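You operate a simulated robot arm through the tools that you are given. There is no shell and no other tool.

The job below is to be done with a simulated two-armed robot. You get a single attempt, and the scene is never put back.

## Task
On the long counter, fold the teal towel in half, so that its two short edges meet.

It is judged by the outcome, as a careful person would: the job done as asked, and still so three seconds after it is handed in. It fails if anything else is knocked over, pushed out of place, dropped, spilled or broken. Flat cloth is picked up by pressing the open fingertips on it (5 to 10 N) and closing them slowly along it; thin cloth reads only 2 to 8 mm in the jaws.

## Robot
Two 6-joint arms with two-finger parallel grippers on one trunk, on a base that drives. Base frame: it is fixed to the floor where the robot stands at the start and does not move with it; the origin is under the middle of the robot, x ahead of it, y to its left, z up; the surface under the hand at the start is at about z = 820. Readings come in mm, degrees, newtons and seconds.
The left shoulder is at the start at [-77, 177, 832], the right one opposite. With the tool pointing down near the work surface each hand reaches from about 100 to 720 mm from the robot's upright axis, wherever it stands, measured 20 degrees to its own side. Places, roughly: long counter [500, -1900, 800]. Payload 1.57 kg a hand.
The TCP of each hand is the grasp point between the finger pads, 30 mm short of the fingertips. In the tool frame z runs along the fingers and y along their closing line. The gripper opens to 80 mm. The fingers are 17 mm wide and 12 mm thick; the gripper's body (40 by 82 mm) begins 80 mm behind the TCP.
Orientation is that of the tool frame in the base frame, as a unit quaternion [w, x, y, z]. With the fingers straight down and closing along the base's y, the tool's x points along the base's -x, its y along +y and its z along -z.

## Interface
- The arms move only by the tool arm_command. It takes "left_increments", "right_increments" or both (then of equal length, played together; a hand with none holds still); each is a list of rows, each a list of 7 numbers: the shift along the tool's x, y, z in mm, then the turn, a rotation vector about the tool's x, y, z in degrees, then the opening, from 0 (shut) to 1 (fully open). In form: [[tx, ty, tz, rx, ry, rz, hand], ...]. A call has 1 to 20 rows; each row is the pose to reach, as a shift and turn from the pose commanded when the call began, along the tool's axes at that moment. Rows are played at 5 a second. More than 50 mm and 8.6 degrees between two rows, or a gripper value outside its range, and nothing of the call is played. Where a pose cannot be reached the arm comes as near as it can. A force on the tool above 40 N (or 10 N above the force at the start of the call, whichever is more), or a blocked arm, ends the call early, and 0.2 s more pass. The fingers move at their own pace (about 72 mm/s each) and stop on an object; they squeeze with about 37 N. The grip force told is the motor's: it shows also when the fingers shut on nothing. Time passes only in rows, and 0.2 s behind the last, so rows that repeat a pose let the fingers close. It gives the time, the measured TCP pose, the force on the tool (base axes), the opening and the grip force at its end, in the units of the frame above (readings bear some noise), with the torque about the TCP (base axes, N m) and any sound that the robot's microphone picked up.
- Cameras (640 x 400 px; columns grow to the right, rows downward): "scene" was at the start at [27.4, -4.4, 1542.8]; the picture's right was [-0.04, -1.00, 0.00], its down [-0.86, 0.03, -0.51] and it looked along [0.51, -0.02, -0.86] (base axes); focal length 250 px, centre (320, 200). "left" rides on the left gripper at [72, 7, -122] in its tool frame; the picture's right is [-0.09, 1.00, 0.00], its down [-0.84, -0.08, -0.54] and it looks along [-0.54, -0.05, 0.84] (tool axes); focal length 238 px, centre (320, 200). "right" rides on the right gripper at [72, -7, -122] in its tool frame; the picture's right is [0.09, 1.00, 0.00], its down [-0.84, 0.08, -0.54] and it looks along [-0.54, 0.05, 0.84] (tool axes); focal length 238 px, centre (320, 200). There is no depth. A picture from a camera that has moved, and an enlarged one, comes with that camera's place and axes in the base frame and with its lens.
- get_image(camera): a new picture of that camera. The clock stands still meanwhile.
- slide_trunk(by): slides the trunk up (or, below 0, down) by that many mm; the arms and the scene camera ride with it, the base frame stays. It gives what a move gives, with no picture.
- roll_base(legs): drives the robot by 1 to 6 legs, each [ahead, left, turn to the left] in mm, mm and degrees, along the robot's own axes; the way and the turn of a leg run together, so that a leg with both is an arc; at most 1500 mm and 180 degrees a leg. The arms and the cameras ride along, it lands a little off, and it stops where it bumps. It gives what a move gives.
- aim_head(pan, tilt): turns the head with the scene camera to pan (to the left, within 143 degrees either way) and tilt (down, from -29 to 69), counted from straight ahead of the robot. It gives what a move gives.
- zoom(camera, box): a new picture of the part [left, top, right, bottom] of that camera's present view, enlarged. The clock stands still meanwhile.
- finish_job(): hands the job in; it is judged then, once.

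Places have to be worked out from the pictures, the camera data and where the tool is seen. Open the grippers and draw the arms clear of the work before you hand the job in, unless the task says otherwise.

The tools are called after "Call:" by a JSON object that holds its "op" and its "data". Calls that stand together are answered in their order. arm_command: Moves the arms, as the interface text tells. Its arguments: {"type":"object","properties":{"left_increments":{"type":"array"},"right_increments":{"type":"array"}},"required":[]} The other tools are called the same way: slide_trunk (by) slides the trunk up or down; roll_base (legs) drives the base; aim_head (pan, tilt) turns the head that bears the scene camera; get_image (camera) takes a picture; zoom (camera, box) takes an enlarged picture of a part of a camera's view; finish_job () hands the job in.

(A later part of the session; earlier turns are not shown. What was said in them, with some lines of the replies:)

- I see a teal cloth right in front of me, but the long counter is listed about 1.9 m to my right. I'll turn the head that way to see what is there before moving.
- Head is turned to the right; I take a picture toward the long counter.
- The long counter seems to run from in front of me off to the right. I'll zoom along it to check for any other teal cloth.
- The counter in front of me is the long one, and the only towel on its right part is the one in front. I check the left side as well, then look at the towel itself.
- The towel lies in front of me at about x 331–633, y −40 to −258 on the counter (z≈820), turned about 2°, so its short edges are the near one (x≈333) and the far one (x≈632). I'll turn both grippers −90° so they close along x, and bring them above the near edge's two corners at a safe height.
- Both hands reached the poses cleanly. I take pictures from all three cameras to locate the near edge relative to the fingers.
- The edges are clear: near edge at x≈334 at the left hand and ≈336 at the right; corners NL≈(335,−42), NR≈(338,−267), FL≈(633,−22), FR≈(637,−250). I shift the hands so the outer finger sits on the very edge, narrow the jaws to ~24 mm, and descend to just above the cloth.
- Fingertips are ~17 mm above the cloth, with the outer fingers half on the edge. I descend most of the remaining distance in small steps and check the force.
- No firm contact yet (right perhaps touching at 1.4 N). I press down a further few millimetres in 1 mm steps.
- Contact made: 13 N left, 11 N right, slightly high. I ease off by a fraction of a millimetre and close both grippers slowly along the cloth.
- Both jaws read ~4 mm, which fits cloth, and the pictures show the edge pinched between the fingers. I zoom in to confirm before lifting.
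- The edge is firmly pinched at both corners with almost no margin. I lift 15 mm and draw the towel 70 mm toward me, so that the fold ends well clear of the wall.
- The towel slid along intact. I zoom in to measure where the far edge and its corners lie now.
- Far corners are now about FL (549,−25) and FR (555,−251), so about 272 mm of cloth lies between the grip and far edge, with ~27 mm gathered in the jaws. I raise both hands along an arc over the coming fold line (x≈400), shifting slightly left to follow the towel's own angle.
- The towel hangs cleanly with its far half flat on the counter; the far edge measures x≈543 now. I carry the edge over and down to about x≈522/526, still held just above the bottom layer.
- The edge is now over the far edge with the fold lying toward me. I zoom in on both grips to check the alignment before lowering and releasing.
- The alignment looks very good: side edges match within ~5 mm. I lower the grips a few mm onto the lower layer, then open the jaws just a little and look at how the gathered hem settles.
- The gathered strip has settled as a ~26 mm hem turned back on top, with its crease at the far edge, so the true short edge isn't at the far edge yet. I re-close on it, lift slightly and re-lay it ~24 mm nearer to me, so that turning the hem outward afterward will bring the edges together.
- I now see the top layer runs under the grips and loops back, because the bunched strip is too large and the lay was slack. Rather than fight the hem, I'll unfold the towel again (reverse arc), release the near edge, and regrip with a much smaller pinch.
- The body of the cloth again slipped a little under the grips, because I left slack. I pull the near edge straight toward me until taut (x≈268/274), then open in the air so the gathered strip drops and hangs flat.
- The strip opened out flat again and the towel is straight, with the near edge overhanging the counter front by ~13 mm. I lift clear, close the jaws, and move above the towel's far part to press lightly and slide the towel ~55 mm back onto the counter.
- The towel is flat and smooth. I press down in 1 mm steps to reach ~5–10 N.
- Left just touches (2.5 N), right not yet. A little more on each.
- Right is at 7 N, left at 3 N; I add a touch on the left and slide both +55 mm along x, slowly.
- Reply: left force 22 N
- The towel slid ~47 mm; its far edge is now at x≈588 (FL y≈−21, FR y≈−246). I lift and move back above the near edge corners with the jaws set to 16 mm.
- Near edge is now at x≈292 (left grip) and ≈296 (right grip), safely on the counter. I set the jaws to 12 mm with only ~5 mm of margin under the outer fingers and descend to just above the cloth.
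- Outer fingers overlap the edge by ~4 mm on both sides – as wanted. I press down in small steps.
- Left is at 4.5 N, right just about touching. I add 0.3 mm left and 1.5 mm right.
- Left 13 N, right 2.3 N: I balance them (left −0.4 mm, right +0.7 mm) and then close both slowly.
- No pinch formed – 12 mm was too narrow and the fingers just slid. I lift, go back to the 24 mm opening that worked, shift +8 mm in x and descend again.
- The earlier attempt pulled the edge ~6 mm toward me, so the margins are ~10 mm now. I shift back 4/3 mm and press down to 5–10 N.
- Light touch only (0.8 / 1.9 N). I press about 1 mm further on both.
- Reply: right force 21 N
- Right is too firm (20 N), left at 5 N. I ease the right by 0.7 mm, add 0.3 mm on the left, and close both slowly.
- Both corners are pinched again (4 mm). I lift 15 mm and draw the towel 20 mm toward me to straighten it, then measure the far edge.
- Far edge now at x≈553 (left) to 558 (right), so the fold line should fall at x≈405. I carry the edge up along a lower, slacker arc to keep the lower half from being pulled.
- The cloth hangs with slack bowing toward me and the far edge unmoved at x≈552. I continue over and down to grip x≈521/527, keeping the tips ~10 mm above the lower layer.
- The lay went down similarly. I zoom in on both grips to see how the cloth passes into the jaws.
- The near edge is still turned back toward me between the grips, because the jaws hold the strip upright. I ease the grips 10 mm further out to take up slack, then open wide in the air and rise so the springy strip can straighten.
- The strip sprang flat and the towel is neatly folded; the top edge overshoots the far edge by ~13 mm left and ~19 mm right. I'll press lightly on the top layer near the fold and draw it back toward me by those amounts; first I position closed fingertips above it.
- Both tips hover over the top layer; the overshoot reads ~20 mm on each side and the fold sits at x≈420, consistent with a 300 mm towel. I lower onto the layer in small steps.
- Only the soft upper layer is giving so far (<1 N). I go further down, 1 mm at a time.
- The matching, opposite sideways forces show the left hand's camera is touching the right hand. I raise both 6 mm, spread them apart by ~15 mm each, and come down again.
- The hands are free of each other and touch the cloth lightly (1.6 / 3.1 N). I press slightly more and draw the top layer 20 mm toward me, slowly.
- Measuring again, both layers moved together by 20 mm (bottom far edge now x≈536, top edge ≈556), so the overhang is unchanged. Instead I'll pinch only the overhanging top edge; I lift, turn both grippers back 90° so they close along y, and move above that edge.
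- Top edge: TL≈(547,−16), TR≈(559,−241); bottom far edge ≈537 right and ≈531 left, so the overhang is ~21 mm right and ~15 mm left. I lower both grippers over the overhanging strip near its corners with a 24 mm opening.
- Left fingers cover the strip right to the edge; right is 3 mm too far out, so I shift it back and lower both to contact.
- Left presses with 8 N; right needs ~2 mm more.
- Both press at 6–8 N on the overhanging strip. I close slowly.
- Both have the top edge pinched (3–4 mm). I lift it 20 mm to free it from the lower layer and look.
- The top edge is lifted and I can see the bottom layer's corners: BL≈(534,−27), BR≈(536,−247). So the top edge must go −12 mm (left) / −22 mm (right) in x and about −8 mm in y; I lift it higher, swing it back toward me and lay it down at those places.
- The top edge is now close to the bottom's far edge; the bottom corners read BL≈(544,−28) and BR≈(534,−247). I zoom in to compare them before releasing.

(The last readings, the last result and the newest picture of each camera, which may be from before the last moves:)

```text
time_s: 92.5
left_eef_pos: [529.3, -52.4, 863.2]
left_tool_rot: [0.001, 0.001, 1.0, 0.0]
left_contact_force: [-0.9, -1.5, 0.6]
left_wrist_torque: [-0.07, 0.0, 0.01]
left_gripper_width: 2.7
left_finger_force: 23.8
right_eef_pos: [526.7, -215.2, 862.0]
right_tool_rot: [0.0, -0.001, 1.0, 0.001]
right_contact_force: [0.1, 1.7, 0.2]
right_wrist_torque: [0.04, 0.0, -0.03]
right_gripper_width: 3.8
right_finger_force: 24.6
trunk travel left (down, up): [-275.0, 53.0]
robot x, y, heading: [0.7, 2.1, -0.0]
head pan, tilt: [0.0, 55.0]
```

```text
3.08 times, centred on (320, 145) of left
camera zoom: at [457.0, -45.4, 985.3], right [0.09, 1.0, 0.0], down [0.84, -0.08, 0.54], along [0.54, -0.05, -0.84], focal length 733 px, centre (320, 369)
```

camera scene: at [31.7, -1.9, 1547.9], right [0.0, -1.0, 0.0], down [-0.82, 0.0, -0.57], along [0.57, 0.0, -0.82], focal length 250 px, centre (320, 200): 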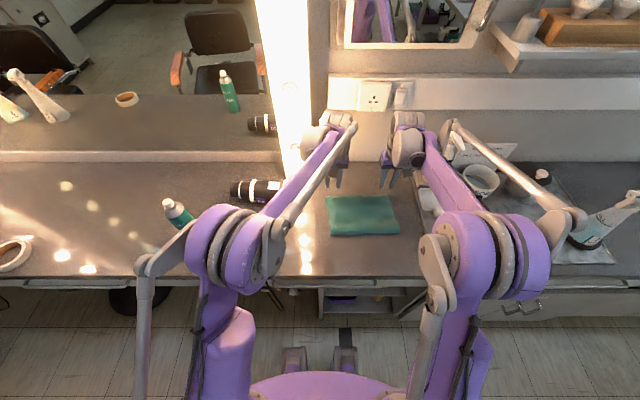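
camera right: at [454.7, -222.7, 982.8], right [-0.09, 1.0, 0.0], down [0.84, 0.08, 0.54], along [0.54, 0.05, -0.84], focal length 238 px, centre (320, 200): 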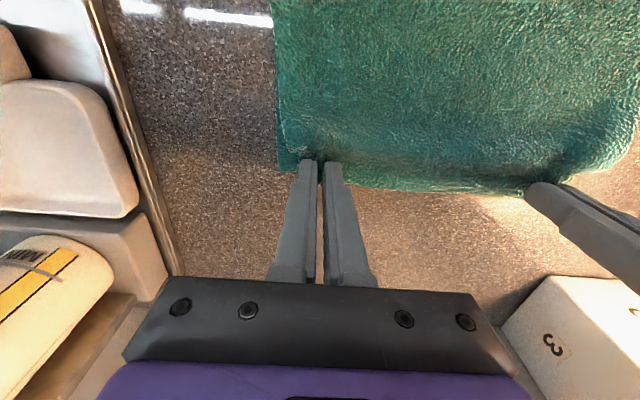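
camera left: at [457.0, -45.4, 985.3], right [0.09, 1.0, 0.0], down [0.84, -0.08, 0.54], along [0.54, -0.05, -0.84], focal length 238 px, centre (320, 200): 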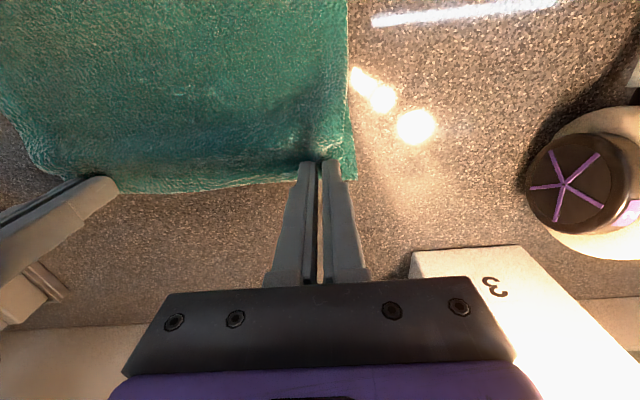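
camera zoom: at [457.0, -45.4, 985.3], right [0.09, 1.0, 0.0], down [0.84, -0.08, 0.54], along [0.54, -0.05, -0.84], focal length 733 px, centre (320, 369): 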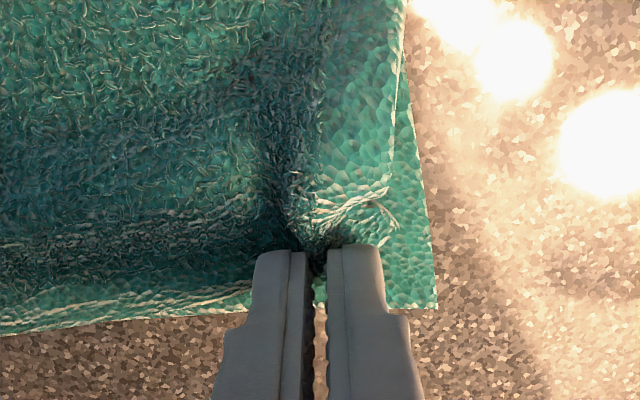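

The top edge at the right matches the bottom (≈535), but the left is ~8 mm short of BL (544). I move the left hand 8 mm outward, lower both a little, then open and rise.

Call:
{"op": "arm_command", "data": {"left_increments": [[-4, 0, 0, 0, 0, 0, 0], [-8, 0, 0, 0, 0, 0, 0], [-8, 0, 2, 0, 0, 0, 0], [-8, 0, 3, 0, 0, 0, 0], [-8, 0, 3, 0, 0, 0, 0.15], [-8, 0, 3, 0, 0, 0, 0.3], [-8, 0, 1, 0, 0, 0, 0.4], [-8, 0, -6, 0, 0, 0, 0.4], [-8, 0, -20, 0, 0, 0, 0.4], [-8, 0, -40, 0, 0, 0, 0.4], [-8, 0, -60, 0, 0, 0, 0.4], [-8, 0, -60, 0, 0, 0, 0.4]], "right_increments": [[0, 0, 0, 0, 0, 0, 0], [0, 0, 0, 0, 0, 0, 0], [0, 0, 2, 0, 0, 0, 0], [0, 0, 3, 0, 0, 0, 0], [0, 0, 3, 0, 0, 0, 0.15], [0, 0, 3, 0, 0, 0, 0.3], [0, 0, 1, 0, 0, 0, 0.4], [0, 0, -6, 0, 0, 0, 0.4], [0, 0, -20, 0, 0, 0, 0.4], [0, 0, -40, 0, 0, 0, 0.4], [0, 0, -60, 0, 0, 0, 0.4], [0, 0, -60, 0, 0, 0, 0.4]]}}

Call:
{"op": "get_image", "data": {"camera": "right"}}

Call:
{"op": "get_image", "data": {"camera": "left"}}

Call:
{"op": "zoom", "data": {"camera": "scene", "box": [310, 170, 420, 245]}}

```text
time_s: 95.1
left_eef_pos: [537.0, -52.3, 923.5]
left_tool_rot: [0.001, 0.0, 1.0, 0.0]
left_contact_force: [0.7, 0.4, 0.4]
left_wrist_torque: [0.0, -0.02, 0.02]
left_gripper_width: 31.9
left_finger_force: 0.0
right_eef_pos: [525.8, -217.1, 920.8]
right_tool_rot: [0.0, 0.0, 1.0, 0.0]
right_contact_force: [0.5, 0.1, -0.6]
right_wrist_torque: [-0.01, 0.03, 0.0]
right_gripper_width: 32.2
right_finger_force: 0.0
trunk travel left (down, up): [-275.0, 53.0]
robot x, y, heading: [-1.5, 3.0, 0.2]
head pan, tilt: [0.0, 55.0]
```

```text
taken
camera right: at [454.2, -224.4, 1042.5], right [-0.09, 1.0, 0.0], down [0.84, 0.08, 0.54], along [0.54, 0.05, -0.84], focal length 238 px, centre (320, 200)
```

right: 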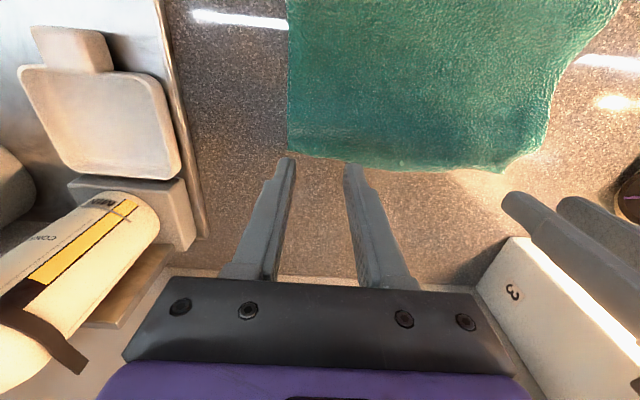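

```text
taken
camera left: at [464.8, -45.4, 1044.6], right [0.09, 1.0, 0.0], down [0.84, -0.08, 0.54], along [0.54, -0.05, -0.84], focal length 238 px, centre (320, 200)
```

left: 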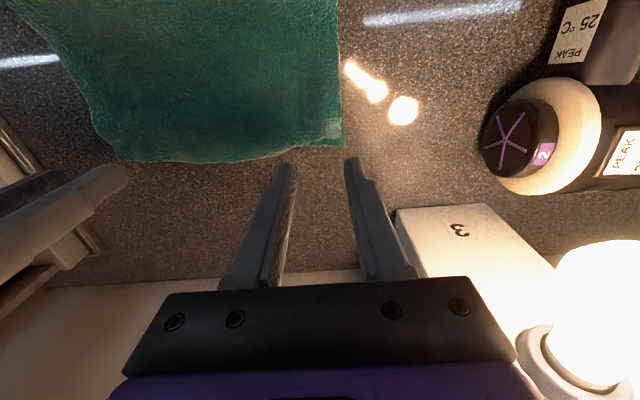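

```text
5.33 times, centred on (365, 208) of scene
camera zoom: at [32.3, -2.0, 1547.8], right [0.0, -1.0, 0.0], down [-0.82, 0.0, -0.57], along [0.57, 0.0, -0.82], focal length 1336 px, centre (80, 160)
```

zoom: 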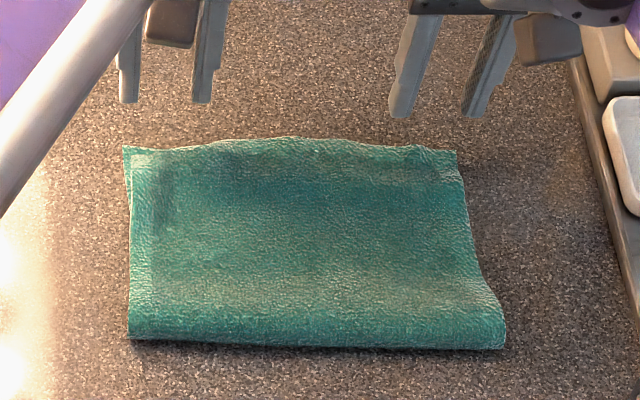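

That looks nearly right: edges close together at both corners, slight bulge in the middle. I zoom in on the corners from the wrist cameras.

Call:
{"op": "zoom", "data": {"camera": "right", "box": [270, 60, 570, 200]}}

Call:
{"op": "zoom", "data": {"camera": "left", "box": [80, 60, 380, 200]}}

Call:
{"op": "zoom", "data": {"camera": "scene", "box": [325, 190, 405, 240]}}

```text
2.13 times, centred on (420, 130) of right
camera zoom: at [454.2, -224.4, 1042.5], right [-0.09, 1.0, 0.0], down [0.84, 0.08, 0.54], along [0.54, 0.05, -0.84], focal length 508 px, centre (107, 349)
```

zoom: 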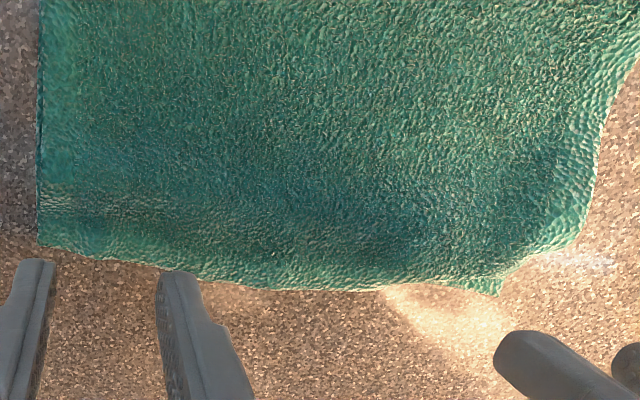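

```text
2.13 times, centred on (230, 130) of left
camera zoom: at [464.8, -45.4, 1044.6], right [0.09, 1.0, 0.0], down [0.84, -0.08, 0.54], along [0.54, -0.05, -0.84], focal length 508 px, centre (512, 349)
```

zoom: 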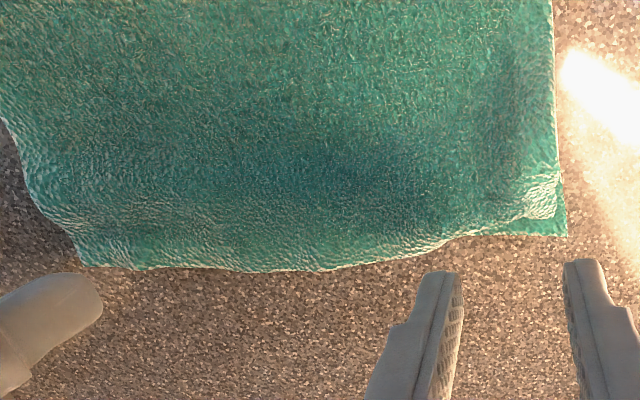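

```text
8.00 times, centred on (365, 215) of scene
camera zoom: at [32.3, -2.0, 1547.8], right [0.0, -1.0, 0.0], down [-0.82, 0.0, -0.57], along [0.57, 0.0, -0.82], focal length 2004 px, centre (-40, 80)
```

zoom: 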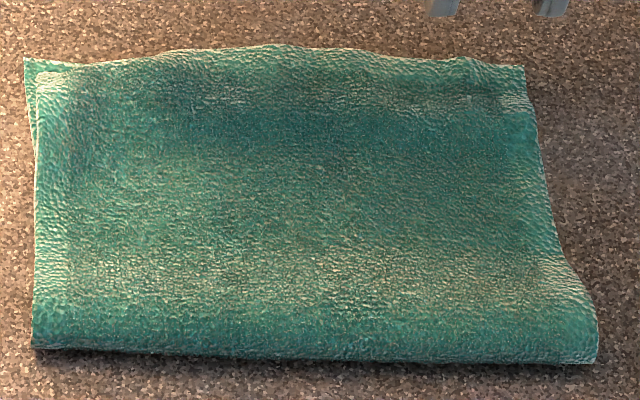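

Right corners coincide; the top-left corner is ~10 mm short of the bottom-left one, and the middle overshoots ~10 mm. I draw the left arm clear and use the right wrist camera from above for an accurate look.

Call:
{"op": "arm_command", "data": {"left_increments": [[10, 8, -20, 0, 0, 0, 0.4], [26, 25, -40, 0, 0, 0, 0.4], [44, 43, -60, 0, 0, 0, 0.4], [62, 61, -80, 0, 0, 0, 0.4], [80, 79, -100, 0, 0, 0, 0.4], [98, 97, -115, 0, 0, 0, 0.4], [116, 114, -125, 0, 0, 0, 0.4], [132, 130, -127, 0, 0, 0, 0.4], [132, 130, -127, 0, 0, 0, 0.4]], "right_increments": [[10, 0, -20, 0, 0, 0, 0.4], [30, 5, -40, 0, 0, 0, 0.4], [55, 15, -60, 0, 0, 0, 0.4], [80, 25, -75, 0, 0, 0, 0.4], [105, 37, -79, 0, 0, 0, 0.4], [130, 49, -79, 0, 0, 0, 0.4], [152, 60, -79, 0, 0, 0, 0.4], [172, 67, -79, 0, 0, 0, 0.4], [172, 67, -79, 0, 0, 0, 0.4]]}}

Call:
{"op": "get_image", "data": {"camera": "right"}}

Call:
{"op": "get_image", "data": {"camera": "scene"}}

```text
time_s: 97.1
left_eef_pos: [405.2, 78.3, 1047.5]
left_tool_rot: [0.0, 0.0, 1.0, 0.0]
left_contact_force: [-0.1, 0.2, -0.7]
left_wrist_torque: [0.01, 0.02, -0.01]
left_gripper_width: 31.8
left_finger_force: 0.0
right_eef_pos: [352.7, -149.1, 999.7]
right_tool_rot: [0.0, 0.0, 1.0, 0.0]
right_contact_force: [-0.5, 0.1, 0.7]
right_wrist_torque: [0.0, 0.0, -0.02]
right_gripper_width: 31.9
right_finger_force: 0.0
trunk travel left (down, up): [-275.0, 53.0]
robot x, y, heading: [3.4, -0.1, 0.2]
head pan, tilt: [0.0, 55.0]
```

```text
taken
camera right: at [281.6, -156.5, 1121.2], right [-0.09, 1.0, 0.0], down [0.84, 0.08, 0.54], along [0.54, 0.05, -0.84], focal length 238 px, centre (320, 200)
```

right: 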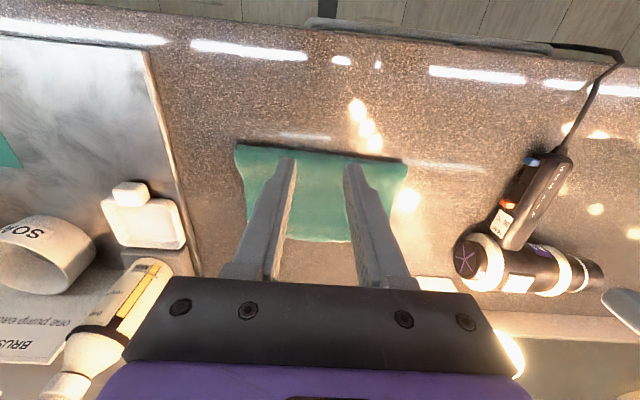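

```text
taken
camera scene: at [32.9, -2.2, 1547.9], right [0.0, -1.0, 0.0], down [-0.82, 0.0, -0.57], along [0.57, 0.0, -0.82], focal length 250 px, centre (320, 200)
```

scene: 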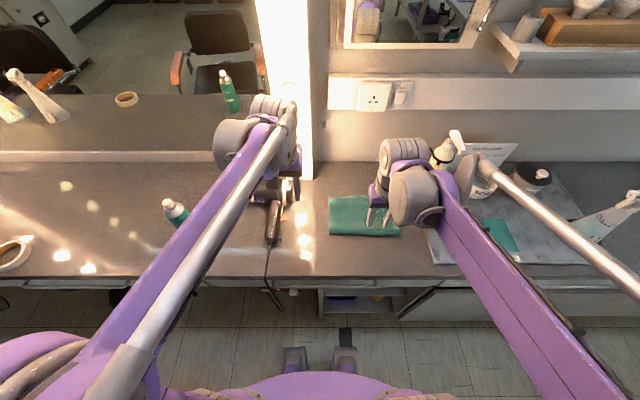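

The fingers hide part of the view. I withdraw the right arm to its starting place too, then look from both wrist cameras and the head.

Call:
{"op": "arm_command", "data": {"right_increments": [[-4, -20, -3, 0, 0, 0, 0.6], [-8, -45, -6, 0, 0, 0, 0.8], [-14, -75, -8, 0, 0, 0, 1], [-20, -105, -10, 0, 0, 0, 1], [-27, -138, -12, 0, 0, 0, 1], [-27, -138, -12, 0, 0, 0, 1]], "left_increments": [[0, 0, 0, 0, 0, 0, 0.6], [0, 0, 0, 0, 0, 0, 0.8], [0, 0, 0, 0, 0, 0, 1], [0, 0, 0, 0, 0, 0, 1], [0, 0, 0, 0, 0, 0, 1], [0, 0, 0, 0, 0, 0, 1]]}}

Call:
{"op": "zoom", "data": {"camera": "right", "box": [280, 60, 560, 260]}}

Call:
{"op": "zoom", "data": {"camera": "left", "box": [30, 60, 310, 260]}}

Call:
{"op": "zoom", "data": {"camera": "scene", "box": [315, 180, 415, 245]}}

```text
time_s: 98.5
left_eef_pos: [403.5, 78.4, 1048.8]
left_tool_rot: [0.0, 0.0, 1.0, -0.001]
left_contact_force: [0.0, -0.1, -0.7]
left_wrist_torque: [0.05, 0.01, 0.02]
left_gripper_width: 80.0
left_finger_force: 0.0
right_eef_pos: [376.0, -287.1, 1010.7]
right_tool_rot: [0.001, 0.0, 1.0, 0.0]
right_contact_force: [-0.2, -0.9, 0.3]
right_wrist_torque: [-0.02, -0.01, -0.01]
right_gripper_width: 79.8
right_finger_force: 0.0
trunk travel left (down, up): [-275.0, 53.0]
robot x, y, heading: [2.4, 3.0, 0.2]
head pan, tilt: [0.0, 55.0]
```

```text
2.00 times, centred on (420, 160) of right
camera zoom: at [304.7, -293.6, 1131.8], right [-0.09, 1.0, 0.0], down [0.84, 0.08, 0.54], along [0.54, 0.05, -0.84], focal length 477 px, centre (120, 280)
```

zoom: 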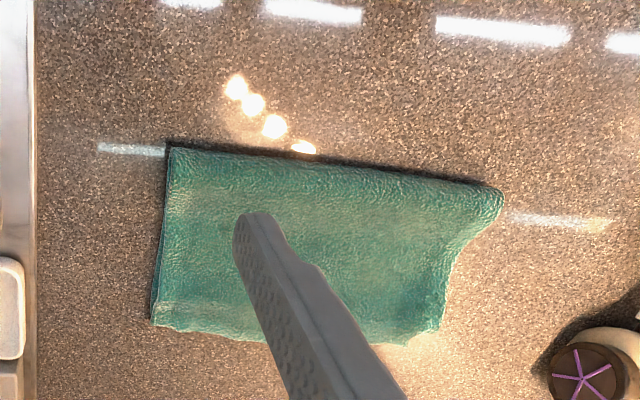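

```text
2.00 times, centred on (170, 160) of left
camera zoom: at [332.3, 85.8, 1170.0], right [0.09, 1.0, 0.0], down [0.84, -0.08, 0.54], along [0.54, -0.05, -0.84], focal length 477 px, centre (620, 280)
```

zoom: 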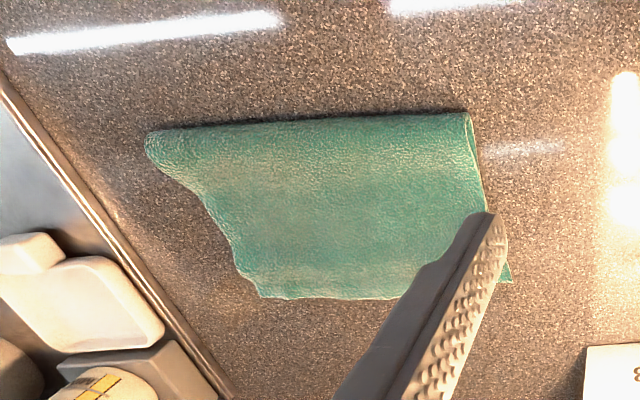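

```text
6.15 times, centred on (365, 212) of scene
camera zoom: at [31.7, -1.4, 1547.9], right [0.0, -1.0, 0.0], down [-0.82, 0.0, -0.57], along [0.57, 0.0, -0.82], focal length 1541 px, centre (43, 123)
```

zoom: 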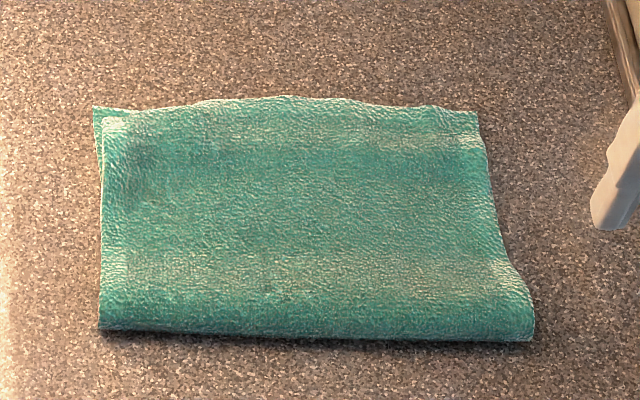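

The towel lies folded in half: fold line toward me at x≈400, short edges together at the far side (right corners coincide, left within ~1 cm). It did not shift between the last pictures, nothing else has moved, and both arms are back clear with open grippers, so I hand the job in.

Call:
{"op": "finish_job", "data": {}}

```text
The job is handed in.
```

The teal towel on the long counter is folded in half, with its two short edges together on the far side. I handed the job in.

- **Alignment:** the right corners coincide. The left corners are about 1 cm apart, and the middle of the top edge runs past the bottom edge by up to 1 cm.
- **Position:** the folded towel sits a little nearer the front of the counter than where it started, because I slid it while working.
- **Redo:** I folded it twice. The first lay turned the near edge back on itself, so I unfolded it and started again. During the second fold, one arm's camera touched the other hand lightly, and I separated them straight away.
- **Surroundings:** nothing else on the counter looks moved in the last pictures. Both arms are drawn back clear with their grippers open.
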